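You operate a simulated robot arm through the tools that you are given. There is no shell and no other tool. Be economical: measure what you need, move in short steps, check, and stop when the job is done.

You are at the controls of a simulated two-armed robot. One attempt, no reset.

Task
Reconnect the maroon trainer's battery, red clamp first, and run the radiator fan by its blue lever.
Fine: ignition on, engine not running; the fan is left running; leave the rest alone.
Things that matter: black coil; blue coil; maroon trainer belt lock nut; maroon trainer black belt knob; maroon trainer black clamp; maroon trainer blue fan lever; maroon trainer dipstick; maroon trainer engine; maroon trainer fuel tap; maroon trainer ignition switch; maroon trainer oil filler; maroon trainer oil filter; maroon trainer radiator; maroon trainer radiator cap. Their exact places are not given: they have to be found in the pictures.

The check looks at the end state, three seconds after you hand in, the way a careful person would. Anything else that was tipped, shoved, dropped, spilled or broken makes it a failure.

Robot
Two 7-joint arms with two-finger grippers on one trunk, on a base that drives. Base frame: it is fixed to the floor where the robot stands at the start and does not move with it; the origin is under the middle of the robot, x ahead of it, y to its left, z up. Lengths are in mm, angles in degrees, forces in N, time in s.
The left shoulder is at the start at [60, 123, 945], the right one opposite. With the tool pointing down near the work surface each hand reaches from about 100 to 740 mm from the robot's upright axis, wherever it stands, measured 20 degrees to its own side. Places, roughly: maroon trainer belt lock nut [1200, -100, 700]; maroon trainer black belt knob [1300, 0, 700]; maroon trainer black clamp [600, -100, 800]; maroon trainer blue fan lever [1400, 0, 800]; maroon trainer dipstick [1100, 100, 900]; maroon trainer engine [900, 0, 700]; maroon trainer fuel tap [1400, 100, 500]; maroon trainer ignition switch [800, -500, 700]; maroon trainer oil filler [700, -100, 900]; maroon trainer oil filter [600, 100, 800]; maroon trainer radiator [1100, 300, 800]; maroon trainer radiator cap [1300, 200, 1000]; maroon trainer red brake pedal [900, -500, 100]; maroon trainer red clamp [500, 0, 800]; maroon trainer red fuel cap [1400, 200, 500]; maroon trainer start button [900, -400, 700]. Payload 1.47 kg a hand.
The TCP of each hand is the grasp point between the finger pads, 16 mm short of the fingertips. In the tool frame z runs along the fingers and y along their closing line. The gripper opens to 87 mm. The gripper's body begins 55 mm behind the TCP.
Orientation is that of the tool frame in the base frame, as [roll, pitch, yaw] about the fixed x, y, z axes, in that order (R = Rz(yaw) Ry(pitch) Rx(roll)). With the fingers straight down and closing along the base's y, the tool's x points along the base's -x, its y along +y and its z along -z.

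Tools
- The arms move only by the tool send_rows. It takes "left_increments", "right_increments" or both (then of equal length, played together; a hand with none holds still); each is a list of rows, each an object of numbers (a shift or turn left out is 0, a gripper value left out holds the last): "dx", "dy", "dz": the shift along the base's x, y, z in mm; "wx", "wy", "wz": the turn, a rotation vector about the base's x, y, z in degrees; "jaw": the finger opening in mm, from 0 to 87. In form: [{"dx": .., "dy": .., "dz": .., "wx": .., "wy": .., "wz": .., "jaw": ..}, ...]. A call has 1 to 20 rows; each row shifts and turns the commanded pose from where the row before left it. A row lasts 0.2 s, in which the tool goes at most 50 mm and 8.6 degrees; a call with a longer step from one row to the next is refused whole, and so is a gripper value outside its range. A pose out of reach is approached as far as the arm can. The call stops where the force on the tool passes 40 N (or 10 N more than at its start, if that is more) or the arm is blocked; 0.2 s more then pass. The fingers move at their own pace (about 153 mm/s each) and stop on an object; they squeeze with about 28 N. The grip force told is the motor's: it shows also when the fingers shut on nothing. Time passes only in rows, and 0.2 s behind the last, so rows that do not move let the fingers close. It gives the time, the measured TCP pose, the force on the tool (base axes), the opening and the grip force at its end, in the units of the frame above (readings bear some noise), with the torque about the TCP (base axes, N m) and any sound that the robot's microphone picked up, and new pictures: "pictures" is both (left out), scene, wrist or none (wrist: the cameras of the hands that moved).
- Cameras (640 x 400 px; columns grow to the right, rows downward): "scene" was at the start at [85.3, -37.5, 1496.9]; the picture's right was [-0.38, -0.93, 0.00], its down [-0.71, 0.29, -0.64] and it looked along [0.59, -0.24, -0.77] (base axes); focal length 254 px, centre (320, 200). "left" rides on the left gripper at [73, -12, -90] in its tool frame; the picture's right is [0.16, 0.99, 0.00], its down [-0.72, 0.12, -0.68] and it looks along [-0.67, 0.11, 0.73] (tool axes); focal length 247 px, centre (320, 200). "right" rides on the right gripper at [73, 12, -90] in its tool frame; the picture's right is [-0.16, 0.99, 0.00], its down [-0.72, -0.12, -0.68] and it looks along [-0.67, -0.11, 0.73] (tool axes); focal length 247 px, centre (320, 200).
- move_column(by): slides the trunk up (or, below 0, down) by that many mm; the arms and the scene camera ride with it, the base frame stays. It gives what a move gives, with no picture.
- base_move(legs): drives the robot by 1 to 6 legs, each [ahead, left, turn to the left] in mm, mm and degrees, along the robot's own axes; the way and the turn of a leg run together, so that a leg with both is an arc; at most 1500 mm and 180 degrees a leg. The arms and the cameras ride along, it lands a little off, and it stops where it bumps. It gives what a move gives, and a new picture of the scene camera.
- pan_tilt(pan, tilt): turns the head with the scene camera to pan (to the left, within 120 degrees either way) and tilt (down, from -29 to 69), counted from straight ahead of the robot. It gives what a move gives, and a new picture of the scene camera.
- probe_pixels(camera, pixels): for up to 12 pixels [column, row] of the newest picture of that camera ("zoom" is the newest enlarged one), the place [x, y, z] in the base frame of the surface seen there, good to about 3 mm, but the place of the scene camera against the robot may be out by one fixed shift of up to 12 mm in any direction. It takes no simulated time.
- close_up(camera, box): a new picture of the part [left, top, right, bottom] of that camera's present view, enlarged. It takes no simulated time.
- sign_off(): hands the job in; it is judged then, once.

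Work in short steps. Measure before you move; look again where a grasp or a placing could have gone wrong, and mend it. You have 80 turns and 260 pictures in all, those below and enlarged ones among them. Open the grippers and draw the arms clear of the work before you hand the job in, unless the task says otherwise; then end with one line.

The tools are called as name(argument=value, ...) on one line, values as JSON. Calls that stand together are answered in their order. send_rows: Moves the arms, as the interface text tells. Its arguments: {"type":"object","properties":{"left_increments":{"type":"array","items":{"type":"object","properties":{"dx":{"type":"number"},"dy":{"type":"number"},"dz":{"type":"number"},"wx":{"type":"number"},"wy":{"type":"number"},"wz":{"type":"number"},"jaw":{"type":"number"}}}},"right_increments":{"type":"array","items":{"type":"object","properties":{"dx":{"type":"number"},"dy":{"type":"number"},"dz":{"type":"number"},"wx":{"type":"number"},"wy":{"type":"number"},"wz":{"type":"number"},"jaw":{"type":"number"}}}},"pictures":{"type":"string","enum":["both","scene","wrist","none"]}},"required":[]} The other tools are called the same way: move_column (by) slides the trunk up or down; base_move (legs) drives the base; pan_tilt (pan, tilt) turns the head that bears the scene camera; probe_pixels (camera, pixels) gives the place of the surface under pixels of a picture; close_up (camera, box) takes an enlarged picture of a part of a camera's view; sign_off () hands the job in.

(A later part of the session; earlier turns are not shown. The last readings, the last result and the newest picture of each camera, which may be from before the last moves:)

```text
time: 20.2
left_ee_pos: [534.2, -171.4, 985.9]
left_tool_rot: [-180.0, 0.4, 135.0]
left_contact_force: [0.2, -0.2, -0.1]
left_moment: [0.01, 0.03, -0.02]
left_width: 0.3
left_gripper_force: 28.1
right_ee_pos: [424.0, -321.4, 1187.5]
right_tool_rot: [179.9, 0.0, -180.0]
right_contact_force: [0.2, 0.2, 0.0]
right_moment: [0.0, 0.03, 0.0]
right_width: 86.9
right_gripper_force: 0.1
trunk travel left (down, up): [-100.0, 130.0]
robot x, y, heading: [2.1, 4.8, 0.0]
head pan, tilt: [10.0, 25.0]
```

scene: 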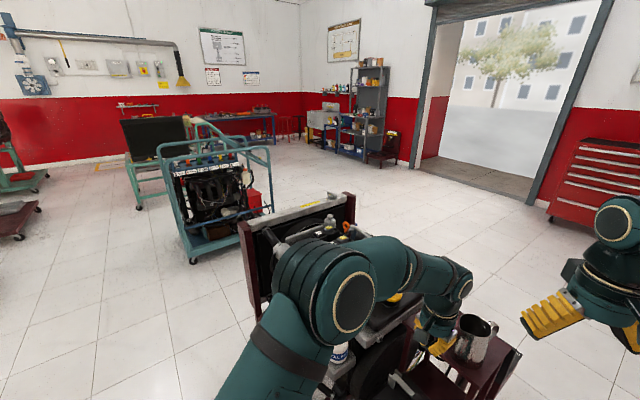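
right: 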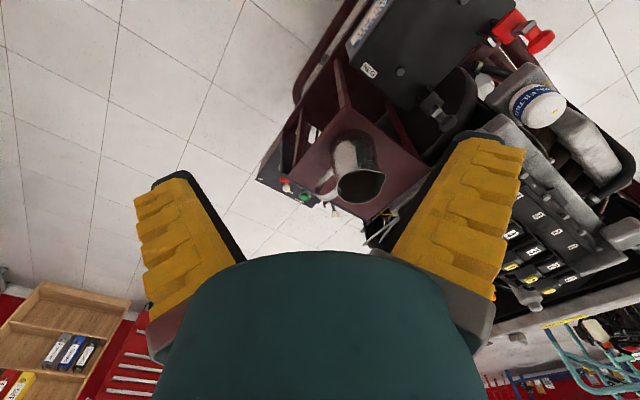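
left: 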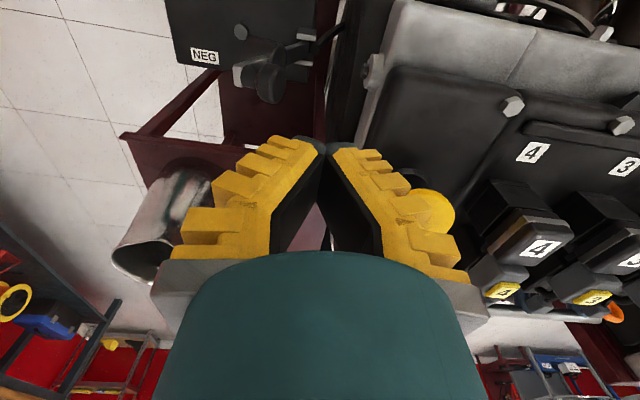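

Plenty of open floor on the right. I retract the left arm with smaller steps.

send_rows(left_increments=[{"dz": 48}, {"dz": 48}, {"dz": 45, "dy": 15}, {"dz": 40, "dx": -15, "dy": 25}, {"dx": -35, "dy": 30, "wz": 8}, {"dx": -35, "dy": 35, "wz": 8}, {"dx": -30, "dy": 35, "wz": 8}, {"dx": -30, "dy": 35, "wz": 8}, {"dx": -30, "dy": 35, "wz": 8}, {"dx": -30, "dy": 35, "wz": 5}, {"dx": -10, "dy": 40}, {}], pictures="none")

pan_tilt(pan=-60, tilt=35)

pan_tilt(pan=-5, tilt=40)

```text
time: 22.8
left_ee_pos: [319.8, 115.7, 1164.4]
left_tool_rot: [179.9, 0.3, -179.9]
left_contact_force: [-0.4, -0.2, -0.2]
left_moment: [0.05, 0.02, -0.02]
left_width: 0.1
left_gripper_force: 28.3
right_ee_pos: [424.6, -322.9, 1186.8]
right_tool_rot: [-179.9, 0.0, -179.9]
right_contact_force: [-0.4, 0.1, 0.1]
right_moment: [-0.01, -0.01, -0.01]
right_width: 87.2
right_gripper_force: 0.1
trunk travel left (down, up): [-100.0, 130.0]
robot x, y, heading: [2.2, -4.7, 0.0]
head pan, tilt: [10.0, 25.0]
```

```text
time: 24.2
left_ee_pos: [318.3, 117.5, 1164.4]
left_tool_rot: [-180.0, 0.4, 180.0]
left_contact_force: [0.3, -0.2, -0.2]
left_moment: [-0.02, 0.02, 0.0]
left_width: 0.2
left_gripper_force: 28.3
right_ee_pos: [423.1, -321.9, 1187.2]
right_tool_rot: [-179.9, 0.0, 179.9]
right_contact_force: [0.1, -0.4, 0.2]
right_moment: [-0.02, 0.02, -0.02]
right_width: 86.8
right_gripper_force: 0.1
trunk travel left (down, up): [-100.0, 130.0]
robot x, y, heading: [1.6, -2.3, -0.0]
head pan, tilt: [-60.0, 35.0]
```

scene: 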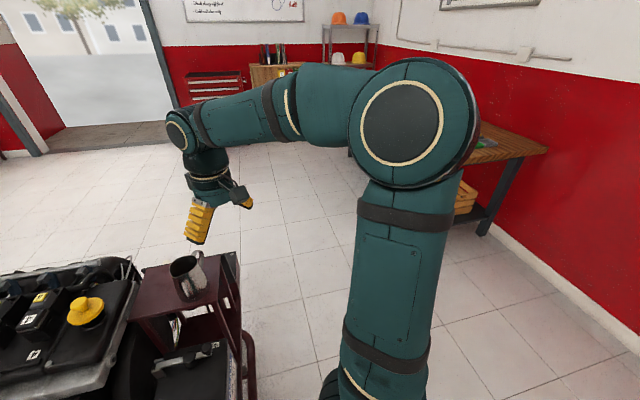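

```text
time: 25.4
left_ee_pos: [319.4, 116.2, 1164.7]
left_tool_rot: [-180.0, 0.5, 180.0]
left_contact_force: [0.4, 0.3, 1.3]
left_moment: [-0.05, 0.02, -0.01]
left_width: 0.0
left_gripper_force: 27.6
right_ee_pos: [424.3, -322.4, 1187.7]
right_tool_rot: [-180.0, 0.0, 180.0]
right_contact_force: [-0.4, -0.1, -0.3]
right_moment: [-0.04, 0.01, 0.01]
right_width: 87.1
right_gripper_force: 0.1
trunk travel left (down, up): [-100.0, 130.0]
robot x, y, heading: [-1.7, -3.8, -0.0]
head pan, tilt: [-5.0, 40.0]
```

scene: 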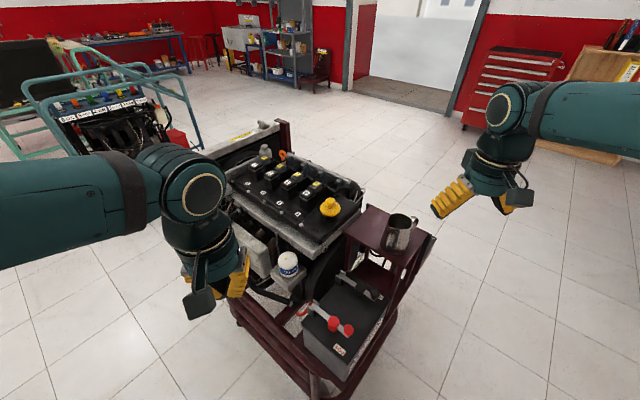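

I check where the right-hand bench and wall are before driving.

pan_tilt(pan=-75, tilt=25)

probe_pixels(camera="scene", pixels=[[600, 350], [480, 170], [500, 260], [150, 250], [560, 300], [520, 150], [620, 200], [100, 120]])

```text
time: 26.8
left_ee_pos: [320.0, 118.1, 1165.7]
left_tool_rot: [180.0, 0.5, 179.9]
left_contact_force: [0.6, -0.1, 0.0]
left_moment: [0.04, 0.01, 0.0]
left_width: 0.0
left_gripper_force: 27.9
right_ee_pos: [423.6, -321.6, 1187.8]
right_tool_rot: [-179.9, 0.0, 180.0]
right_contact_force: [-0.3, 0.4, 0.0]
right_moment: [0.01, 0.02, 0.01]
right_width: 86.9
right_gripper_force: 0.0
trunk travel left (down, up): [-100.0, 130.0]
robot x, y, heading: [0.4, -1.2, -0.0]
head pan, tilt: [-75.0, 25.0]
```

scene: 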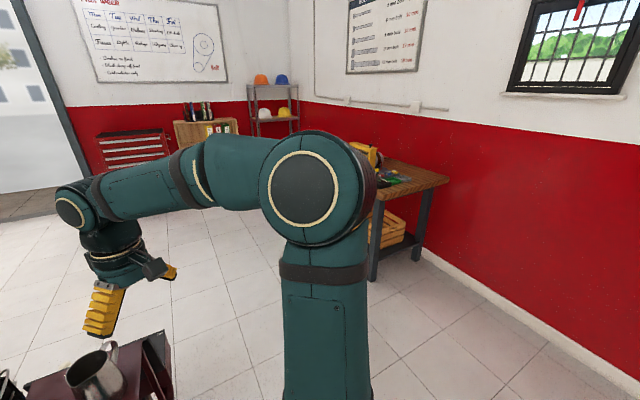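

```text
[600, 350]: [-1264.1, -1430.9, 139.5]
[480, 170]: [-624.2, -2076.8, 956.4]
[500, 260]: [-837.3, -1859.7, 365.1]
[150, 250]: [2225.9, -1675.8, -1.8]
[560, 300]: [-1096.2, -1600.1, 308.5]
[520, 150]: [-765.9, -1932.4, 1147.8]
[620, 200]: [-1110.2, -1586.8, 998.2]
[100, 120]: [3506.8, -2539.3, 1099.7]
```

Wall is far; floor is free on the right. I drive back, right, then ahead to stand on the trainer's control side and turn to face it.

base_move(legs=[[-250, 0, 0], [0, -900, 0], [1450, 0, 0], [0, 0, 135]])

pan_tilt(pan=0, tilt=50)

pan_tilt(pan=-40, tilt=35)

```text
time: 48.7
left_ee_pos: [898.7, -755.2, 1164.7]
left_tool_rot: [-180.0, 0.4, -51.8]
left_contact_force: [-0.6, 0.6, 0.3]
left_moment: [-0.02, 0.06, 0.01]
left_width: 0.1
left_gripper_force: 28.1
right_ee_pos: [1178.8, -401.1, 1186.6]
right_tool_rot: [-180.0, -0.1, -51.7]
right_contact_force: [0.2, 0.6, 0.2]
right_moment: [0.0, -0.03, -0.03]
right_width: 87.1
right_gripper_force: 0.1
trunk travel left (down, up): [-100.0, 130.0]
robot x, y, heading: [1186.2, -932.7, 128.1]
head pan, tilt: [-75.0, 25.0]
```

scene: 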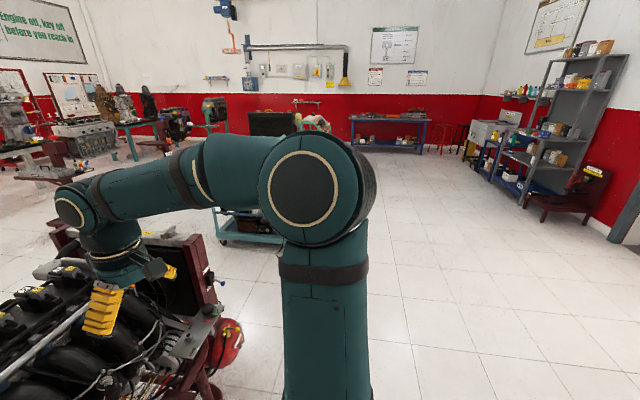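

```text
time: 50.1
left_ee_pos: [898.1, -755.7, 1166.0]
left_tool_rot: [180.0, 0.5, -51.8]
left_contact_force: [0.1, 0.5, -0.7]
left_moment: [-0.02, 0.0, -0.01]
left_width: 0.1
left_gripper_force: 28.8
right_ee_pos: [1178.8, -401.3, 1186.7]
right_tool_rot: [180.0, 0.0, -51.8]
right_contact_force: [-0.1, 0.1, -0.3]
right_moment: [0.0, 0.0, 0.01]
right_width: 87.0
right_gripper_force: 0.2
trunk travel left (down, up): [-100.0, 130.0]
robot x, y, heading: [1187.4, -934.7, 128.0]
head pan, tilt: [0.0, 50.0]
```

scene: 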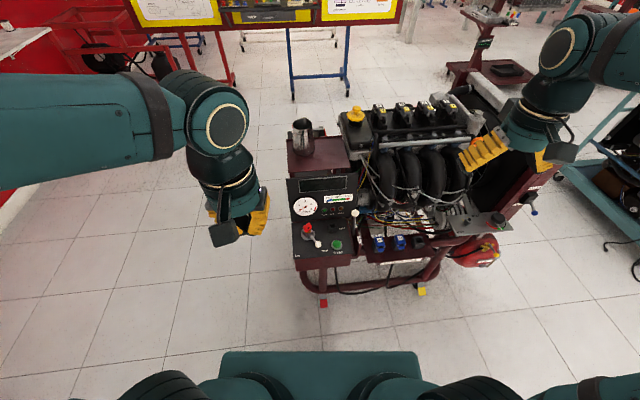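

```text
time: 51.2
left_ee_pos: [899.5, -755.1, 1164.9]
left_tool_rot: [179.9, 0.4, -51.8]
left_contact_force: [-1.1, 0.5, -0.2]
left_moment: [-0.02, 0.02, -0.01]
left_width: 0.0
left_gripper_force: 27.9
right_ee_pos: [1179.5, -401.2, 1187.8]
right_tool_rot: [-180.0, -0.1, -51.8]
right_contact_force: [0.7, 0.2, 0.5]
right_moment: [0.01, 0.01, 0.0]
right_width: 87.0
right_gripper_force: 0.1
trunk travel left (down, up): [-100.0, 130.0]
robot x, y, heading: [1189.7, -935.9, 128.3]
head pan, tilt: [-40.0, 35.0]
```

scene: 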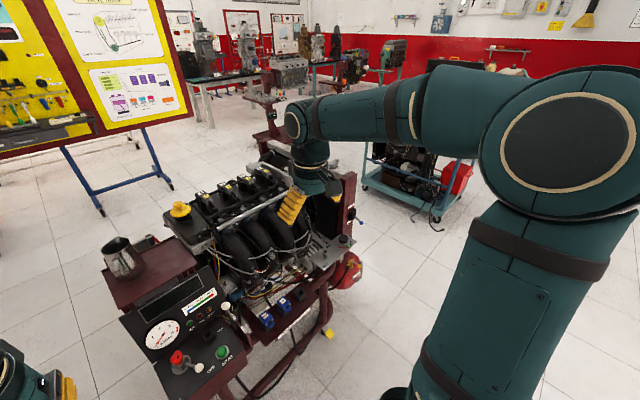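

I see the ignition panel ((185,355) here) and a blue lever by the radiator at (352,212). I enlarge both.

close_up(camera="scene", box=[110, 250, 270, 400])

close_up(camera="scene", box=[290, 160, 390, 260])

probe_pixels(camera="scene", pixels=[[177, 358], [190, 366], [199, 368], [221, 351], [350, 207], [355, 216], [360, 222], [346, 190]])

```text
2.67 times, centred on (190, 325) of scene
```

zoom: 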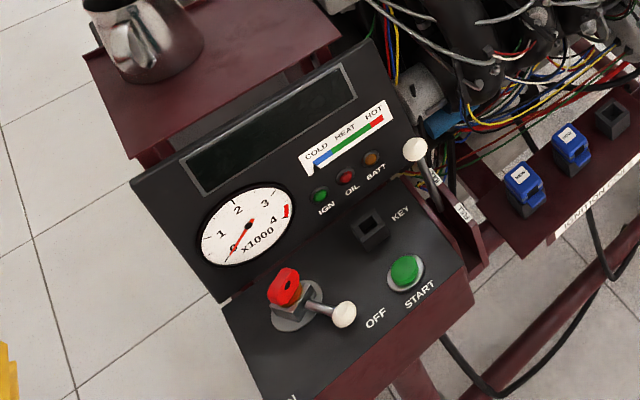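

```text
4.00 times, centred on (340, 210) of scene
```

zoom: 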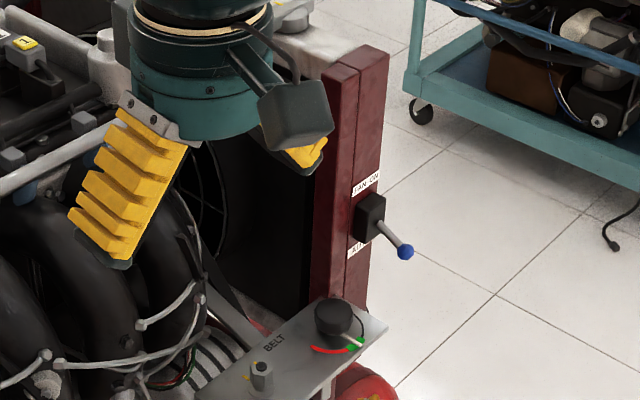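

```text
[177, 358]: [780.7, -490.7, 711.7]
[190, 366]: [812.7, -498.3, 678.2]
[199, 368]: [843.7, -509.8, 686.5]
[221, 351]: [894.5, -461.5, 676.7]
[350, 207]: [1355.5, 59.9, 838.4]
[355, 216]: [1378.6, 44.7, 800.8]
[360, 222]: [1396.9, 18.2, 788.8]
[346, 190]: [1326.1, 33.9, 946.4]
```

The switch lever points to OFF, unlit; the fan lever (ball ≈(1397,18,789)) sits between FAN ON above and AUTO below. I drive along the side to face the fan lever, with it slightly to the right-hand side.

base_move(legs=[[50, -660, 0], [0, 0, 7]])

pan_tilt(pan=-15, tilt=50)

```text
time: 58.0
left_ee_pos: [1366.9, -346.2, 1166.2]
left_tool_rot: [179.9, 0.5, -45.2]
left_contact_force: [0.5, 0.0, 0.5]
left_moment: [0.01, -0.01, -0.01]
left_width: 0.0
left_gripper_force: 27.9
right_ee_pos: [1604.0, 38.5, 1188.4]
right_tool_rot: [179.9, 0.0, -45.3]
right_contact_force: [-0.6, -0.9, -0.2]
right_moment: [0.0, -0.02, 0.03]
right_width: 87.1
right_gripper_force: 0.1
trunk travel left (down, up): [-100.0, 130.0]
robot x, y, heading: [1670.2, -488.5, 134.7]
head pan, tilt: [-40.0, 35.0]
```

scene: 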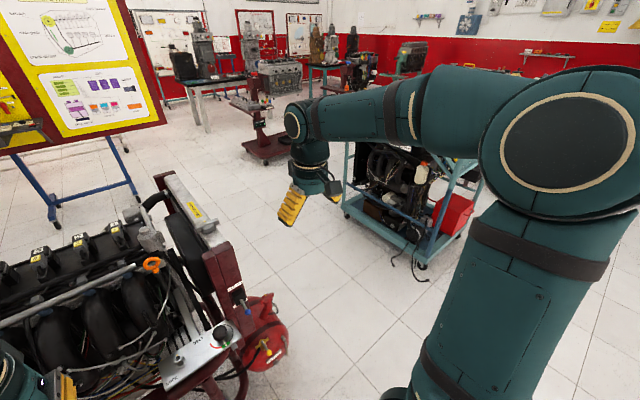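

```text
time: 58.9
left_ee_pos: [1366.3, -346.8, 1165.4]
left_tool_rot: [-179.9, 0.4, -45.2]
left_contact_force: [0.5, 0.6, 0.1]
left_moment: [0.02, -0.02, -0.01]
left_width: 0.1
left_gripper_force: 28.2
right_ee_pos: [1604.2, 38.2, 1188.3]
right_tool_rot: [179.9, 0.0, -45.3]
right_contact_force: [-0.2, 0.1, 0.6]
right_moment: [0.02, -0.01, 0.0]
right_width: 86.9
right_gripper_force: 0.0
trunk travel left (down, up): [-100.0, 130.0]
robot x, y, heading: [1676.1, -492.5, 135.1]
head pan, tilt: [-15.0, 50.0]
```

scene: 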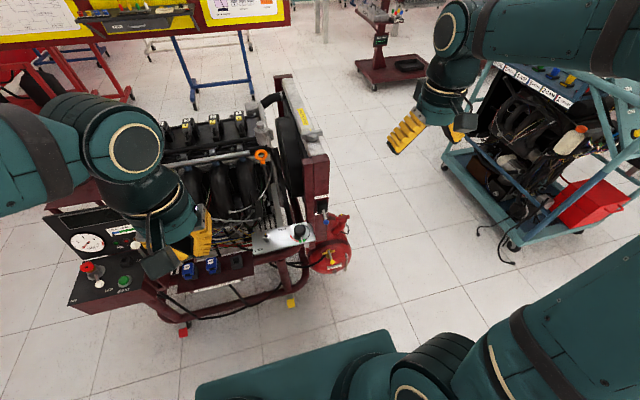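

The lever is at about (325,215). I enlarge and measure it.

close_up(camera="scene", box=[280, 180, 360, 260])

close_up(camera="scene", box=[304, 196, 352, 232])

```text
5.00 times, centred on (320, 220) of scene
```

zoom: 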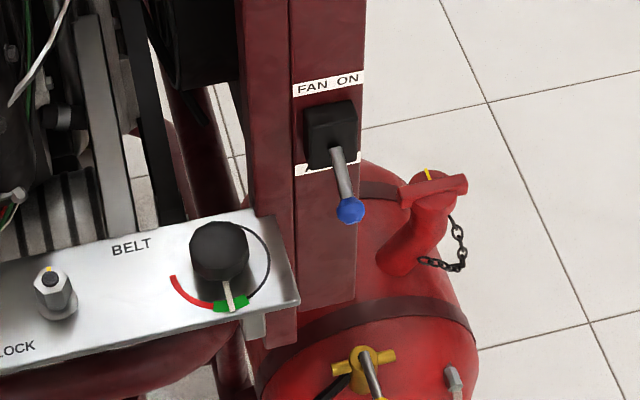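

```text
11.11 times, centred on (328, 214) of scene
```

zoom: 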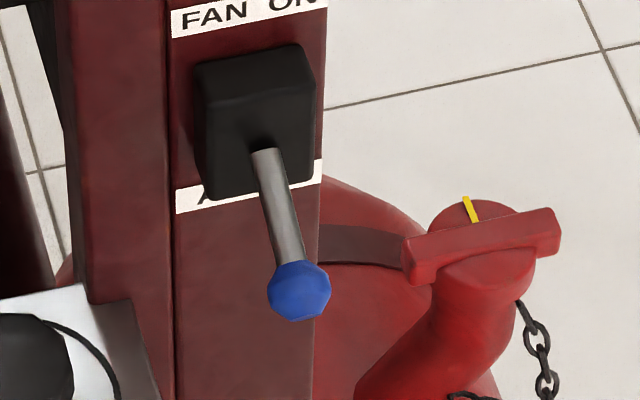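

probe_pixels(camera="zoom", pixels=[[300, 285], [285, 215], [265, 155], [250, 90], [250, 15], [140, 330], [460, 220], [35, 350], [245, 330]])

```text
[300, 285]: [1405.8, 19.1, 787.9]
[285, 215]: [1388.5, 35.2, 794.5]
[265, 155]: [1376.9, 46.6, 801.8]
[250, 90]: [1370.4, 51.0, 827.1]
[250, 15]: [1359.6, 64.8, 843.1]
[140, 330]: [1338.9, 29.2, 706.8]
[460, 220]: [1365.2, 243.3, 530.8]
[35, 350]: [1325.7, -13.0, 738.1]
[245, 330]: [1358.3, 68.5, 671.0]
```

Pivot ≈(1372,52,810), ball ≈(1402,22,786), radius ~9. I bring the right hand to a spot 160 mm back from the ball, tilted 45° toward the post, jaws at 50 mm.

send_rows(right_increments=[{"dx": -15, "dy": -12, "dz": -20, "wx": 5.3, "wy": 5.3, "jaw": 50}, {"dx": -15, "dy": -12, "dz": -30, "wx": 5.3, "wy": 5.3}, {"dx": -15, "dy": -12, "dz": -30, "wx": 5.3, "wy": 5.3}, {"dx": -15, "dy": -12, "dz": -30, "wx": 5.3, "wy": 5.3}, {"dx": -15, "dy": -12, "dz": -30, "wx": 5.3, "wy": 5.3}, {"dx": -15, "dy": -12, "dz": -30, "wx": 5.3, "wy": 5.3}, {"dx": -15, "dy": -12, "dz": -40}, {"dx": -17, "dy": -12, "dz": -40}, {"dz": -39}, {}])

close_up(camera="right", box=[240, 80, 400, 180])

```text
time: 61.1
left_ee_pos: [1366.5, -347.8, 1165.7]
left_tool_rot: [180.0, 0.5, -45.2]
left_contact_force: [0.0, -0.3, -0.2]
left_moment: [0.0, -0.05, 0.0]
left_width: 0.0
left_gripper_force: 27.9
right_ee_pos: [1471.1, -29.6, 915.5]
right_tool_rot: [179.9, 45.1, -45.3]
right_contact_force: [0.1, 0.1, -0.1]
right_moment: [-0.02, -0.02, 0.03]
right_width: 55.3
right_gripper_force: 3.7
right hand out of reach, approached as far as the arm can: row 5, 6, 7
trunk travel left (down, up): [-100.0, 130.0]
robot x, y, heading: [1671.7, -491.7, 135.0]
head pan, tilt: [-15.0, 50.0]
```

scene: 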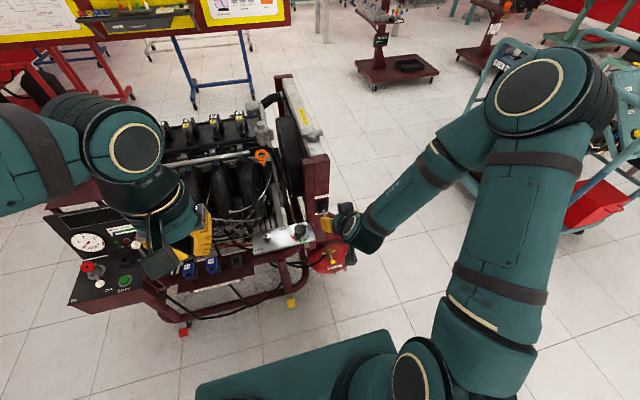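
right: 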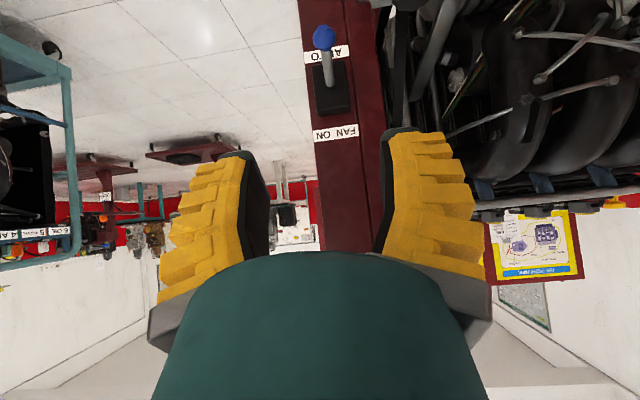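

```text
4.00 times, centred on (320, 130) of right
```

zoom: 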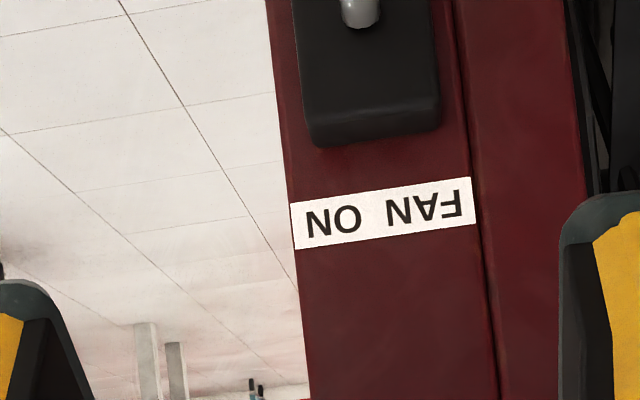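

I measure the ball and rod with the wrist camera.

probe_pixels(camera="right", pixels=[[324, 38], [318, 34], [331, 38], [324, 46], [327, 60], [329, 75], [330, 100]])

send_rows(right_increments=[{}], pictures="none")

```text
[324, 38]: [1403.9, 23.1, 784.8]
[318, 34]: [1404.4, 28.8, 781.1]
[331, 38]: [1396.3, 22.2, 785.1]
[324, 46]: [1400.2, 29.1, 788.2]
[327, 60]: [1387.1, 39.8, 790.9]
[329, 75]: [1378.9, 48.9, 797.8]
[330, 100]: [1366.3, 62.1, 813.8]
```

```text
time: 61.5
left_ee_pos: [1367.2, -345.4, 1165.3]
left_tool_rot: [180.0, 0.5, -45.3]
left_contact_force: [0.7, 0.2, 0.4]
left_moment: [0.01, -0.01, 0.0]
left_width: 0.2
left_gripper_force: 28.4
right_ee_pos: [1471.2, -28.8, 916.1]
right_tool_rot: [179.8, 45.0, -45.3]
right_contact_force: [0.0, -0.5, -1.1]
right_moment: [0.0, -0.02, -0.02]
right_width: 55.3
right_gripper_force: 3.5
trunk travel left (down, up): [-100.0, 130.0]
robot x, y, heading: [1673.2, -490.3, 135.0]
head pan, tilt: [-15.0, 50.0]
```

Ball centre ≈(1398,29,784). I align sideways and in height, then slide in along the tilt so the jaws straddle the ball.

send_rows(right_increments=[{"dx": -7.5, "dy": -7.5, "dz": -40}, {"dx": -13.1, "dy": 13.1, "dz": -18.4}, {"dx": -13.1, "dy": 13.1, "dz": -18.4}, {"dx": -13.1, "dy": 13.1, "dz": -18.4}, {"dx": -13.1, "dy": 13.1, "dz": -18.4}, {}])

close_up(camera="right", box=[200, 60, 440, 210])

```text
time: 62.9
left_ee_pos: [1366.3, -346.5, 1164.9]
left_tool_rot: [-179.9, 0.4, -45.2]
left_contact_force: [-0.4, -0.1, 0.7]
left_moment: [0.0, -0.01, -0.02]
left_width: 0.0
left_gripper_force: 28.6
right_ee_pos: [1412.8, 18.0, 799.1]
right_tool_rot: [179.7, 45.0, -45.3]
right_contact_force: [0.3, 0.8, -0.7]
right_moment: [-0.02, 0.0, -0.01]
right_width: 55.3
right_gripper_force: 3.9
trunk travel left (down, up): [-100.0, 130.0]
robot x, y, heading: [1673.8, -491.2, 134.8]
head pan, tilt: [-15.0, 50.0]
```

scene: 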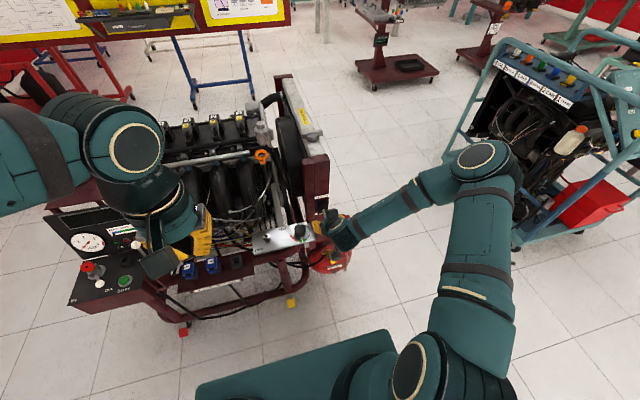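
right: 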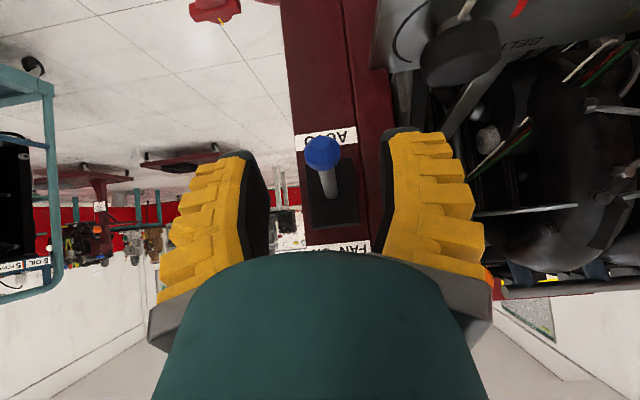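

```text
2.67 times, centred on (320, 135) of right
```

zoom: 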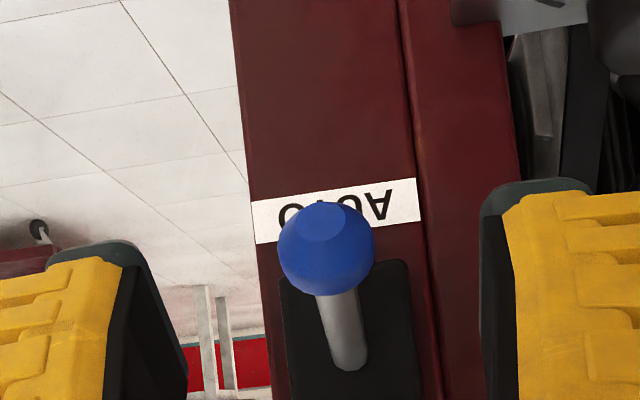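

Ball centred between the fingers. I advance the last bit and close.

send_rows(right_increments=[{"dx": -7, "dy": 6, "dz": -8}, {"dx": -6, "dy": 5, "dz": -7}, {"jaw": 10}, {}, {}], pictures="wrist")

```text
time: 64.1
left_ee_pos: [1366.0, -346.7, 1165.4]
left_tool_rot: [-179.9, 0.4, -45.2]
left_contact_force: [-0.5, 0.4, -0.4]
left_moment: [0.02, -0.04, 0.0]
left_width: 0.0
left_gripper_force: 28.5
right_ee_pos: [1398.3, 28.9, 786.1]
right_tool_rot: [179.9, 45.0, -45.3]
right_contact_force: [0.6, 0.5, -1.0]
right_moment: [-0.01, 0.03, 0.02]
right_width: 17.0
right_gripper_force: 5.1
trunk travel left (down, up): [-100.0, 130.0]
robot x, y, heading: [1677.6, -489.4, 135.0]
head pan, tilt: [-15.0, 50.0]
```

right: 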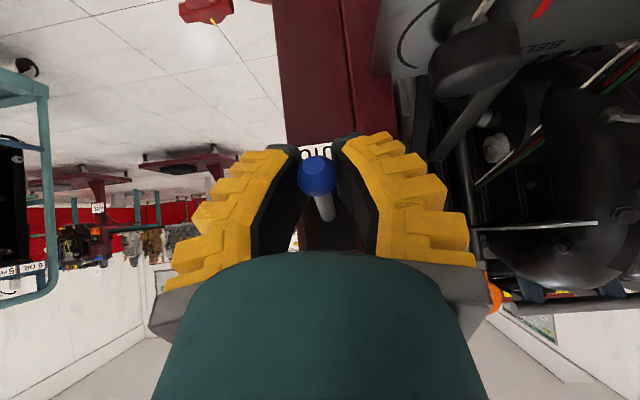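

Ball gripped (17 mm). I lift it along the arc toward FAN ON.

send_rows(right_increments=[{"dx": 1.6, "dy": -1.6, "dz": 6, "jaw": 5}, {"dx": 1.2, "dy": -1.2, "dz": 6}, {"dx": 0.6, "dy": -0.6, "dz": 6}, {"dz": 6}, {"dx": -0.6, "dy": 0.6, "dz": 6}, {"dx": -1.2, "dy": 1.2, "dz": 6}, {"dx": -1.6, "dy": 1.6, "dz": 6}, {"dx": -2, "dy": 2, "dz": 5}])

close_up(camera="right", box=[240, 110, 400, 230])

```text
time: 65.9
left_ee_pos: [1366.8, -347.2, 1164.0]
left_tool_rot: [-179.9, 0.4, -45.2]
left_contact_force: [-0.8, 0.6, 0.0]
left_moment: [0.01, 0.0, -0.02]
left_width: 0.1
left_gripper_force: 27.9
right_ee_pos: [1397.0, 31.7, 832.9]
right_tool_rot: [179.9, 44.9, -45.3]
right_contact_force: [0.5, -0.1, 0.1]
right_moment: [-0.01, -0.01, -0.01]
right_width: 12.3
right_gripper_force: 5.3
trunk travel left (down, up): [-100.0, 130.0]
robot x, y, heading: [1675.3, -492.0, 135.0]
head pan, tilt: [-15.0, 50.0]
```

scene: 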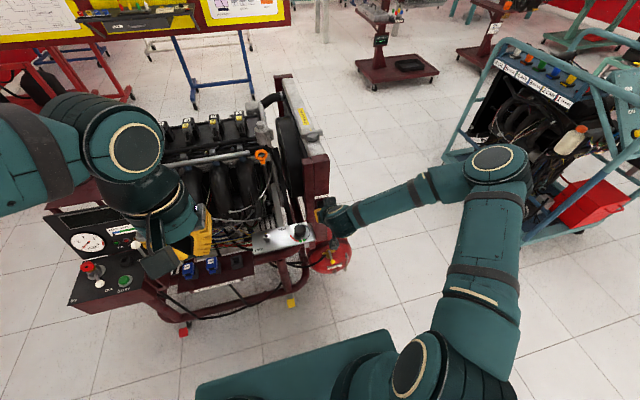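
right: 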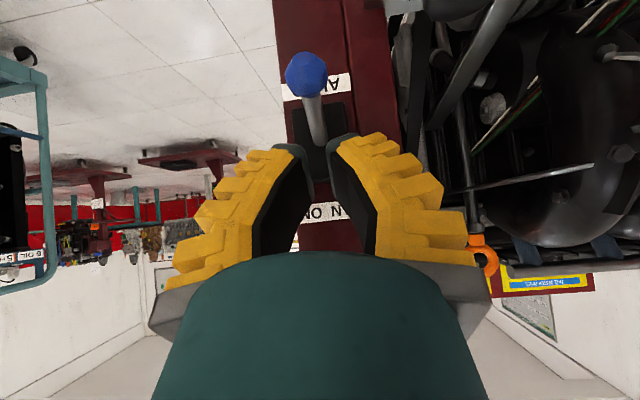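

```text
3.33 times, centred on (320, 170) of right
```

zoom: 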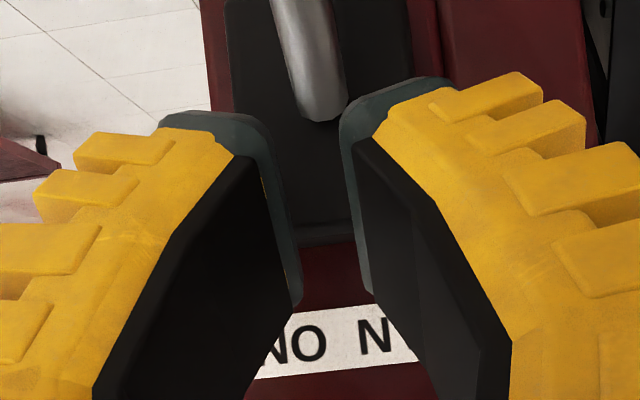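

The light grip slid off. I open, go back around the ball, slightly deeper, and grip with full force.

send_rows(right_increments=[{"jaw": 50}, {}, {"dx": 2, "dy": -2, "dz": -12}, {"dz": -12}, {"dx": -1, "dy": 1, "dz": -13}, {"dx": -2, "dy": 1, "dz": -13}, {"jaw": 0}, {}, {}, {}], pictures="wrist")

```text
time: 68.1
left_ee_pos: [1366.8, -344.8, 1164.4]
left_tool_rot: [180.0, 0.4, -45.2]
left_contact_force: [0.0, -0.4, -0.2]
left_moment: [-0.02, 0.01, -0.01]
left_width: 0.1
left_gripper_force: 27.9
right_ee_pos: [1396.3, 32.3, 780.3]
right_tool_rot: [179.8, 44.9, -45.3]
right_contact_force: [0.7, -0.3, -8.8]
right_moment: [-0.19, -0.18, -0.01]
right_width: 6.3
right_gripper_force: 30.4
trunk travel left (down, up): [-100.0, 130.0]
robot x, y, heading: [1677.6, -489.7, 135.0]
head pan, tilt: [-15.0, 50.0]
```

right: 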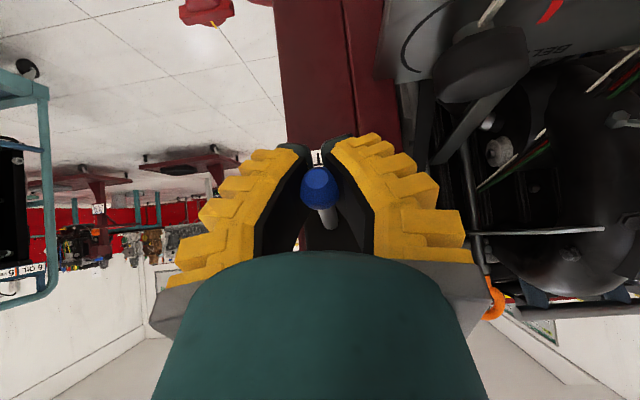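

The fingers have pinched just beneath the ball/rod (6 mm), so lifting will carry the lever. I lift along the arc.

send_rows(right_increments=[{"dx": 1.6, "dy": -1.6, "dz": 6}, {"dx": 1.2, "dy": -1.2, "dz": 6}, {"dx": 0.6, "dy": -0.6, "dz": 6}, {"dz": 6}, {"dx": -0.6, "dy": 0.6, "dz": 6}, {"dx": -1.2, "dy": 1.2, "dz": 6}, {"dx": -1.6, "dy": 1.6, "dz": 6}, {"dx": -2, "dy": 2, "dz": 5}], pictures="wrist")

```text
time: 69.7
left_ee_pos: [1364.6, -345.2, 1163.5]
left_tool_rot: [180.0, 0.3, -45.1]
left_contact_force: [-0.3, -0.1, -0.9]
left_moment: [0.03, -0.04, 0.0]
left_width: 0.3
left_gripper_force: 28.2
right_ee_pos: [1396.9, 31.8, 817.6]
right_tool_rot: [179.8, 44.1, -45.4]
right_contact_force: [-9.1, 10.2, -20.0]
right_moment: [0.23, 0.14, 0.14]
right_width: 7.8
right_gripper_force: 30.0
trunk travel left (down, up): [-100.0, 130.0]
robot x, y, heading: [1677.3, -491.2, 134.8]
head pan, tilt: [-15.0, 50.0]
stopped in row 8 (right hand): the force on the tool passed its limit at 44 N (the readings are from after the stop); the commanded pose is now the measured one
```

right: 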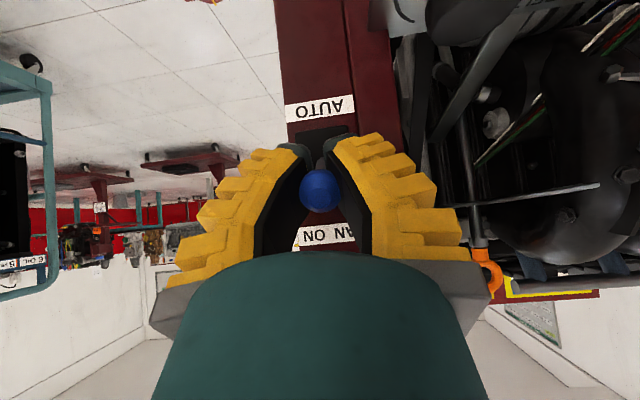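

The lever moved up against its stop. I open and withdraw, then check it stays at FAN ON.

send_rows(right_increments=[{"dz": -3, "jaw": 60}, {}, {}, {"dx": 13, "dy": -13, "dz": 18}, {"dx": 13, "dy": -13, "dz": 18}, {"dx": 15, "dy": -15, "dz": 20}, {"dx": 15, "dy": -15, "dz": 20}, {"dx": 15, "dy": -15, "dz": 20}])

close_up(camera="right", box=[200, 0, 440, 150])

close_up(camera="scene", box=[240, 120, 400, 240])

```text
time: 71.5
left_ee_pos: [1366.6, -347.1, 1164.0]
left_tool_rot: [-180.0, 0.4, -45.2]
left_contact_force: [-0.2, -0.2, 0.5]
left_moment: [0.06, 0.01, -0.01]
left_width: 0.0
left_gripper_force: 28.4
right_ee_pos: [1468.4, -40.6, 911.1]
right_tool_rot: [179.9, 44.4, -45.3]
right_contact_force: [-0.5, -0.2, 0.8]
right_moment: [0.02, 0.01, 0.01]
right_width: 64.8
right_gripper_force: 3.2
trunk travel left (down, up): [-100.0, 130.0]
robot x, y, heading: [1669.5, -487.0, 135.1]
head pan, tilt: [-15.0, 50.0]
```

scene: 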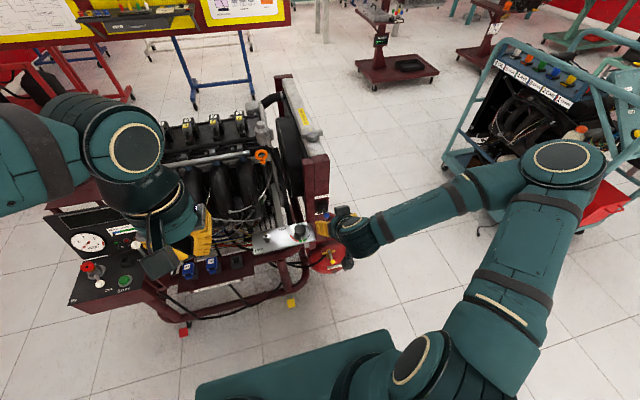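
right: 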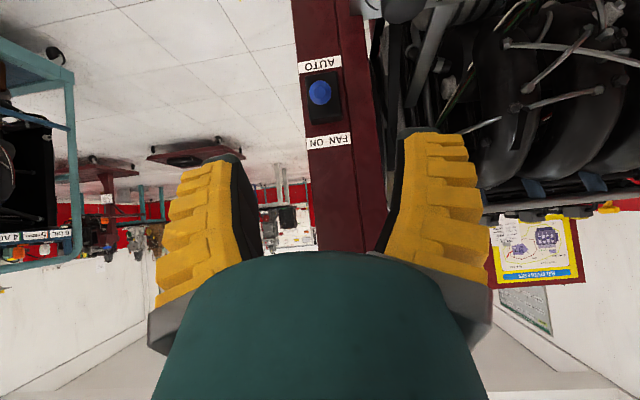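

```text
2.67 times, centred on (320, 75) of right
```

zoom: 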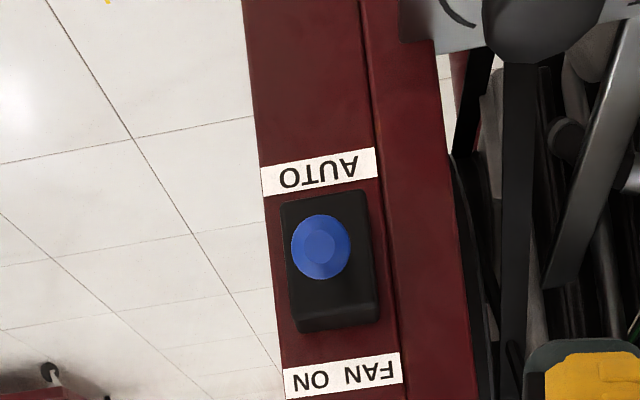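

```text
3.33 times, centred on (320, 180) of scene
```

zoom: 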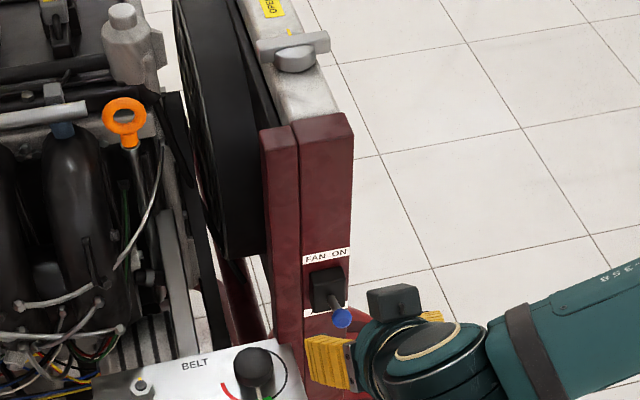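

I measure where the ball is now.

probe_pixels(camera="right", pixels=[[320, 92], [320, 84], [320, 101], [325, 115], [329, 141], [322, 65]])

```text
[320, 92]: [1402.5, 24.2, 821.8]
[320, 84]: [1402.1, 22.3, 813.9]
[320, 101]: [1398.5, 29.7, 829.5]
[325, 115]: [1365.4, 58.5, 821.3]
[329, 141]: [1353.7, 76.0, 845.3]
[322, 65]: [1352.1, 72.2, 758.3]
```

Ball now at z≈821, symmetric above the mid-point 802 — it is at FAN ON. No fan sound reported; I let time pass and look at the fan and the panel.

close_up(camera="scene", box=[264, 110, 312, 190])

close_up(camera="scene", box=[40, 190, 200, 320])

send_rows(right_increments=[{"dx": 10, "dy": -10, "dz": 20}, {}, {}], pictures="wrist")

close_up(camera="scene", box=[264, 110, 312, 190])

```text
5.00 times, centred on (288, 150) of scene
```

zoom: 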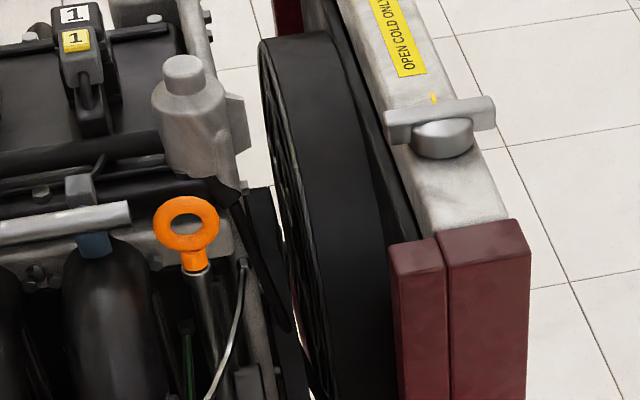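

```text
3.08 times, centred on (120, 255) of scene
```

zoom: 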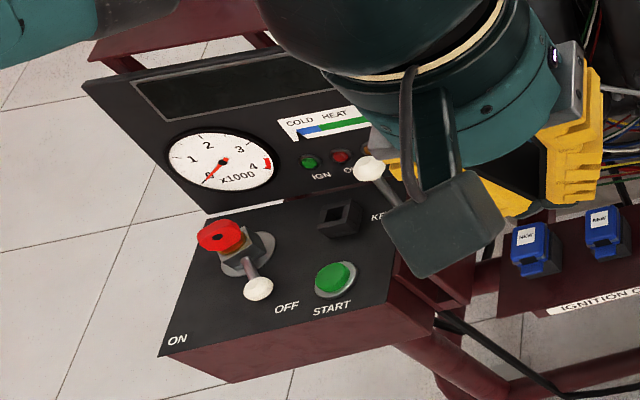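

```text
time: 72.3
left_ee_pos: [1367.6, -345.6, 1164.9]
left_tool_rot: [-180.0, 0.3, -45.2]
left_contact_force: [0.7, 0.7, 0.0]
left_moment: [0.02, -0.02, -0.04]
left_width: 0.2
left_gripper_force: 28.8
right_ee_pos: [1466.2, -40.3, 930.0]
right_tool_rot: [179.8, 44.5, -45.2]
right_contact_force: [-0.5, 0.7, -0.7]
right_moment: [0.01, -0.01, 0.02]
right_width: 64.4
right_gripper_force: 3.5
right hand out of reach, approached as far as the arm can: row 1
trunk travel left (down, up): [-100.0, 130.0]
robot x, y, heading: [1673.2, -493.3, 134.8]
head pan, tilt: [-15.0, 50.0]
```

right: 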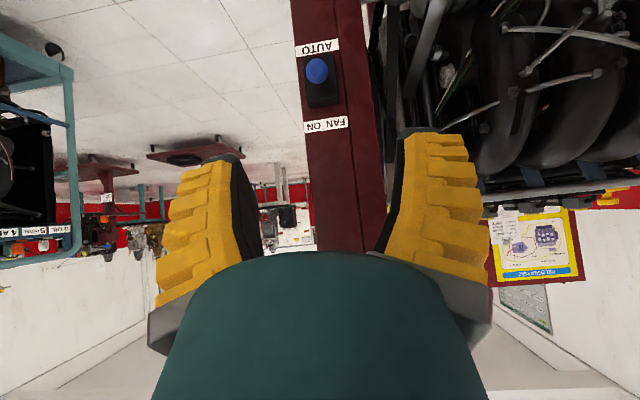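

```text
5.00 times, centred on (288, 150) of scene
```

zoom: 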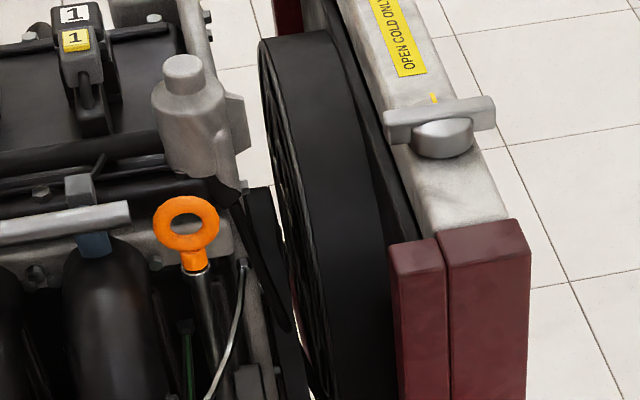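

Ignition appears OFF and lamps dark; whether the fan turns is unclear. I raise the right arm and drive back toward the control panel, then look at the fan face from there.

send_rows(right_increments=[{"dx": 15, "dy": -15, "dz": 40}, {"dz": 45}, {"dz": 40, "wx": -5.3, "wy": -5.3}, {"dz": 40, "wx": -5.3, "wy": -5.3}, {"dz": 40, "wx": -5.3, "wy": -5.3}, {"dz": 30, "wx": -5.3, "wy": -5.3}, {"wx": -5.3, "wy": -5.3}, {"wx": -5.3, "wy": -5.3}, {"dx": 30, "dy": 20}, {"dx": 30, "dy": 20}, {"dx": 30, "dy": 20}], pictures="none")

probe_pixels(camera="scene", pixels=[[300, 355], [380, 335], [115, 300], [182, 333], [290, 303]])

base_move(legs=[[30, 471, 0]])

```text
time: 74.7
left_ee_pos: [1367.2, -345.9, 1164.6]
left_tool_rot: [-180.0, 0.3, -45.2]
left_contact_force: [0.5, 0.2, 0.4]
left_moment: [0.0, 0.01, -0.01]
left_width: 0.0
left_gripper_force: 28.2
right_ee_pos: [1555.0, 20.0, 1168.4]
right_tool_rot: [-180.0, -0.7, -45.2]
right_contact_force: [0.3, -0.6, 0.8]
right_moment: [-0.03, 0.01, 0.02]
right_width: 64.6
right_gripper_force: 3.3
right hand out of reach, approached as far as the arm can: row 1
trunk travel left (down, up): [-100.0, 130.0]
robot x, y, heading: [1671.8, -489.0, 134.6]
head pan, tilt: [-15.0, 50.0]
```

```text
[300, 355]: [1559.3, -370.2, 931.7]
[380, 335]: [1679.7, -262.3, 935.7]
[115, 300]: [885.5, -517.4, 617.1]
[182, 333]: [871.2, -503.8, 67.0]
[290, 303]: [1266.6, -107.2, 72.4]
```

```text
time: 79.4
left_ee_pos: [1007.3, -654.1, 1165.0]
left_tool_rot: [-180.0, 0.4, -46.0]
left_contact_force: [0.2, -0.4, -0.4]
left_moment: [-0.02, 0.0, 0.02]
left_width: 0.0
left_gripper_force: 28.4
right_ee_pos: [1200.9, -290.0, 1168.3]
right_tool_rot: [-179.9, -0.6, -45.9]
right_contact_force: [-0.3, 0.3, -0.1]
right_moment: [-0.03, 0.01, 0.0]
right_width: 64.5
right_gripper_force: 3.4
trunk travel left (down, up): [-100.0, 130.0]
robot x, y, heading: [1312.1, -798.5, 133.9]
head pan, tilt: [-15.0, 50.0]
```

scene: 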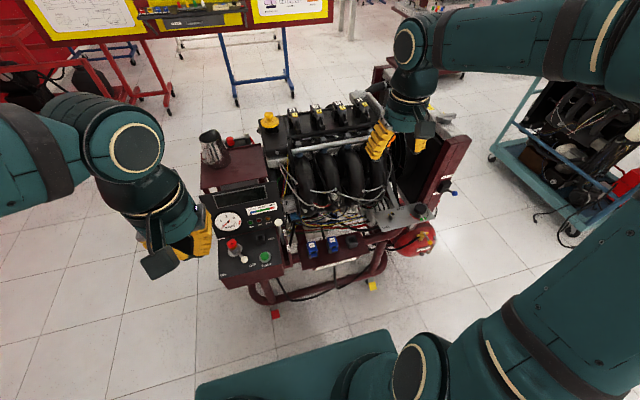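

Panel at (245,250), fan around (420,155). I take enlarged views of both, with a second fan view after some time.

close_up(camera="scene", box=[190, 190, 302, 290])

close_up(camera="scene", box=[376, 100, 480, 230])

pan_tilt(pan=-15, tilt=49)

close_up(camera="scene", box=[376, 100, 480, 230])

```text
4.00 times, centred on (246, 240) of scene
```

zoom: 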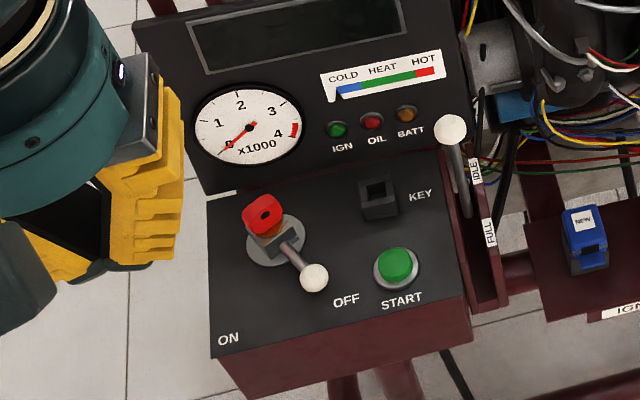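

```text
3.08 times, centred on (428, 165) of scene
```

zoom: 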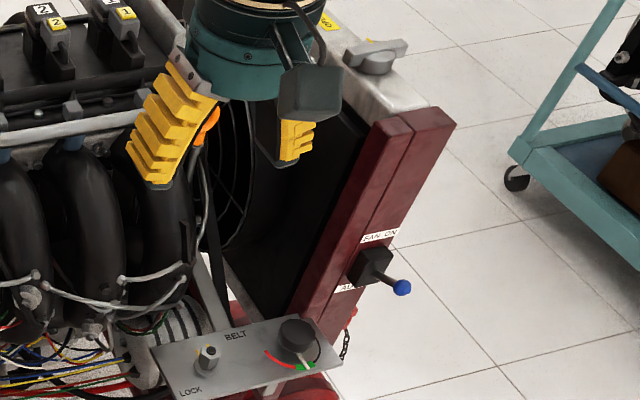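

```text
time: 80.0
left_ee_pos: [1008.3, -655.2, 1164.9]
left_tool_rot: [-179.9, 0.3, -45.9]
left_contact_force: [0.1, 0.6, 0.0]
left_moment: [0.03, 0.0, 0.02]
left_width: 0.0
left_gripper_force: 28.4
right_ee_pos: [1203.2, -290.9, 1167.5]
right_tool_rot: [-179.9, -0.6, -45.9]
right_contact_force: [-0.4, -1.0, 0.0]
right_moment: [-0.01, 0.04, -0.03]
right_width: 64.8
right_gripper_force: 3.3
trunk travel left (down, up): [-100.0, 130.0]
robot x, y, heading: [1317.3, -799.8, 134.3]
head pan, tilt: [-15.0, 49.0]
```

scene: 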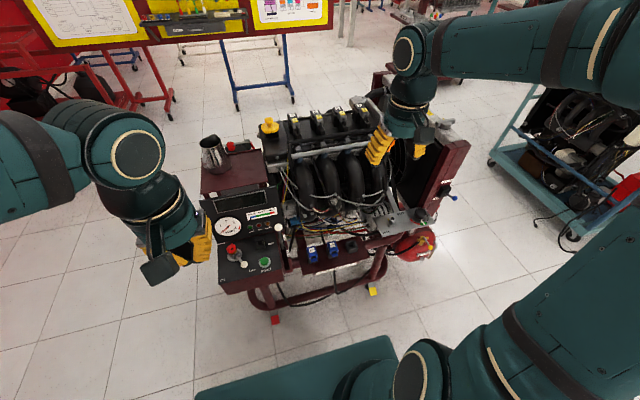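

```text
3.08 times, centred on (428, 165) of scene
```

zoom: 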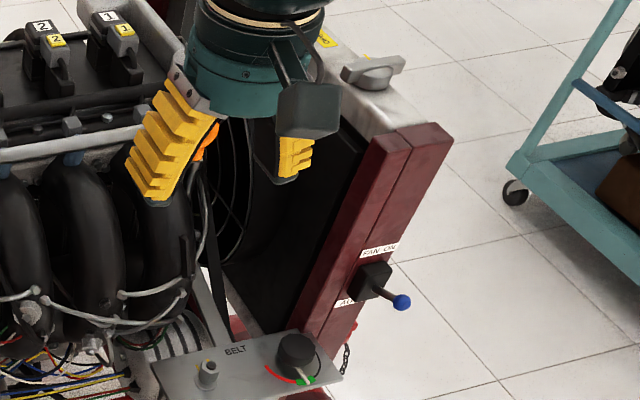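

I enlarge the visible part of the fan tightly, twice.

close_up(camera="scene", box=[392, 130, 432, 190])

send_rows(right_increments=[{"dz": 20}], pictures="none")

close_up(camera="scene", box=[392, 130, 432, 190])

```text
6.67 times, centred on (412, 160) of scene
```

zoom: 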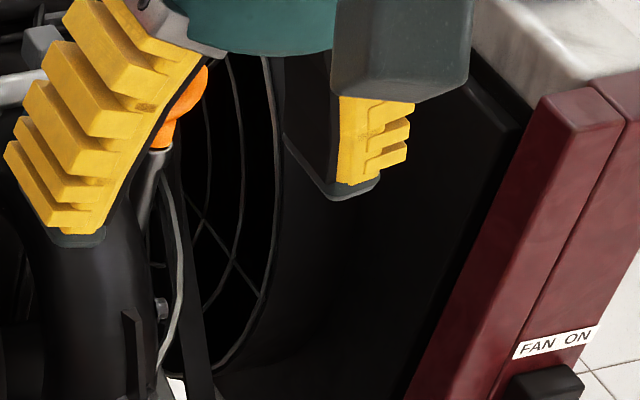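

```text
time: 80.4
left_ee_pos: [1008.1, -655.5, 1165.6]
left_tool_rot: [180.0, 0.4, -45.9]
left_contact_force: [-0.5, -1.0, -0.5]
left_moment: [0.03, -0.01, 0.01]
left_width: 0.0
left_gripper_force: 27.7
right_ee_pos: [1201.3, -291.0, 1187.2]
right_tool_rot: [-179.9, -0.4, -45.9]
right_contact_force: [0.3, 0.3, 0.8]
right_moment: [0.03, -0.01, 0.03]
right_width: 64.6
right_gripper_force: 2.8
trunk travel left (down, up): [-100.0, 130.0]
robot x, y, heading: [1310.0, -802.6, 134.0]
head pan, tilt: [-15.0, 49.0]
```

```text
6.67 times, centred on (412, 160) of scene
```

zoom: 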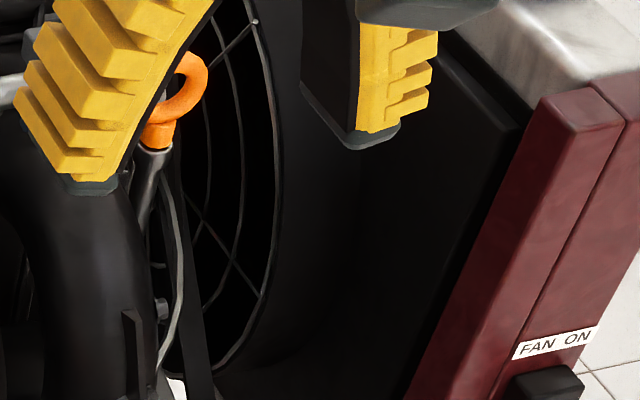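

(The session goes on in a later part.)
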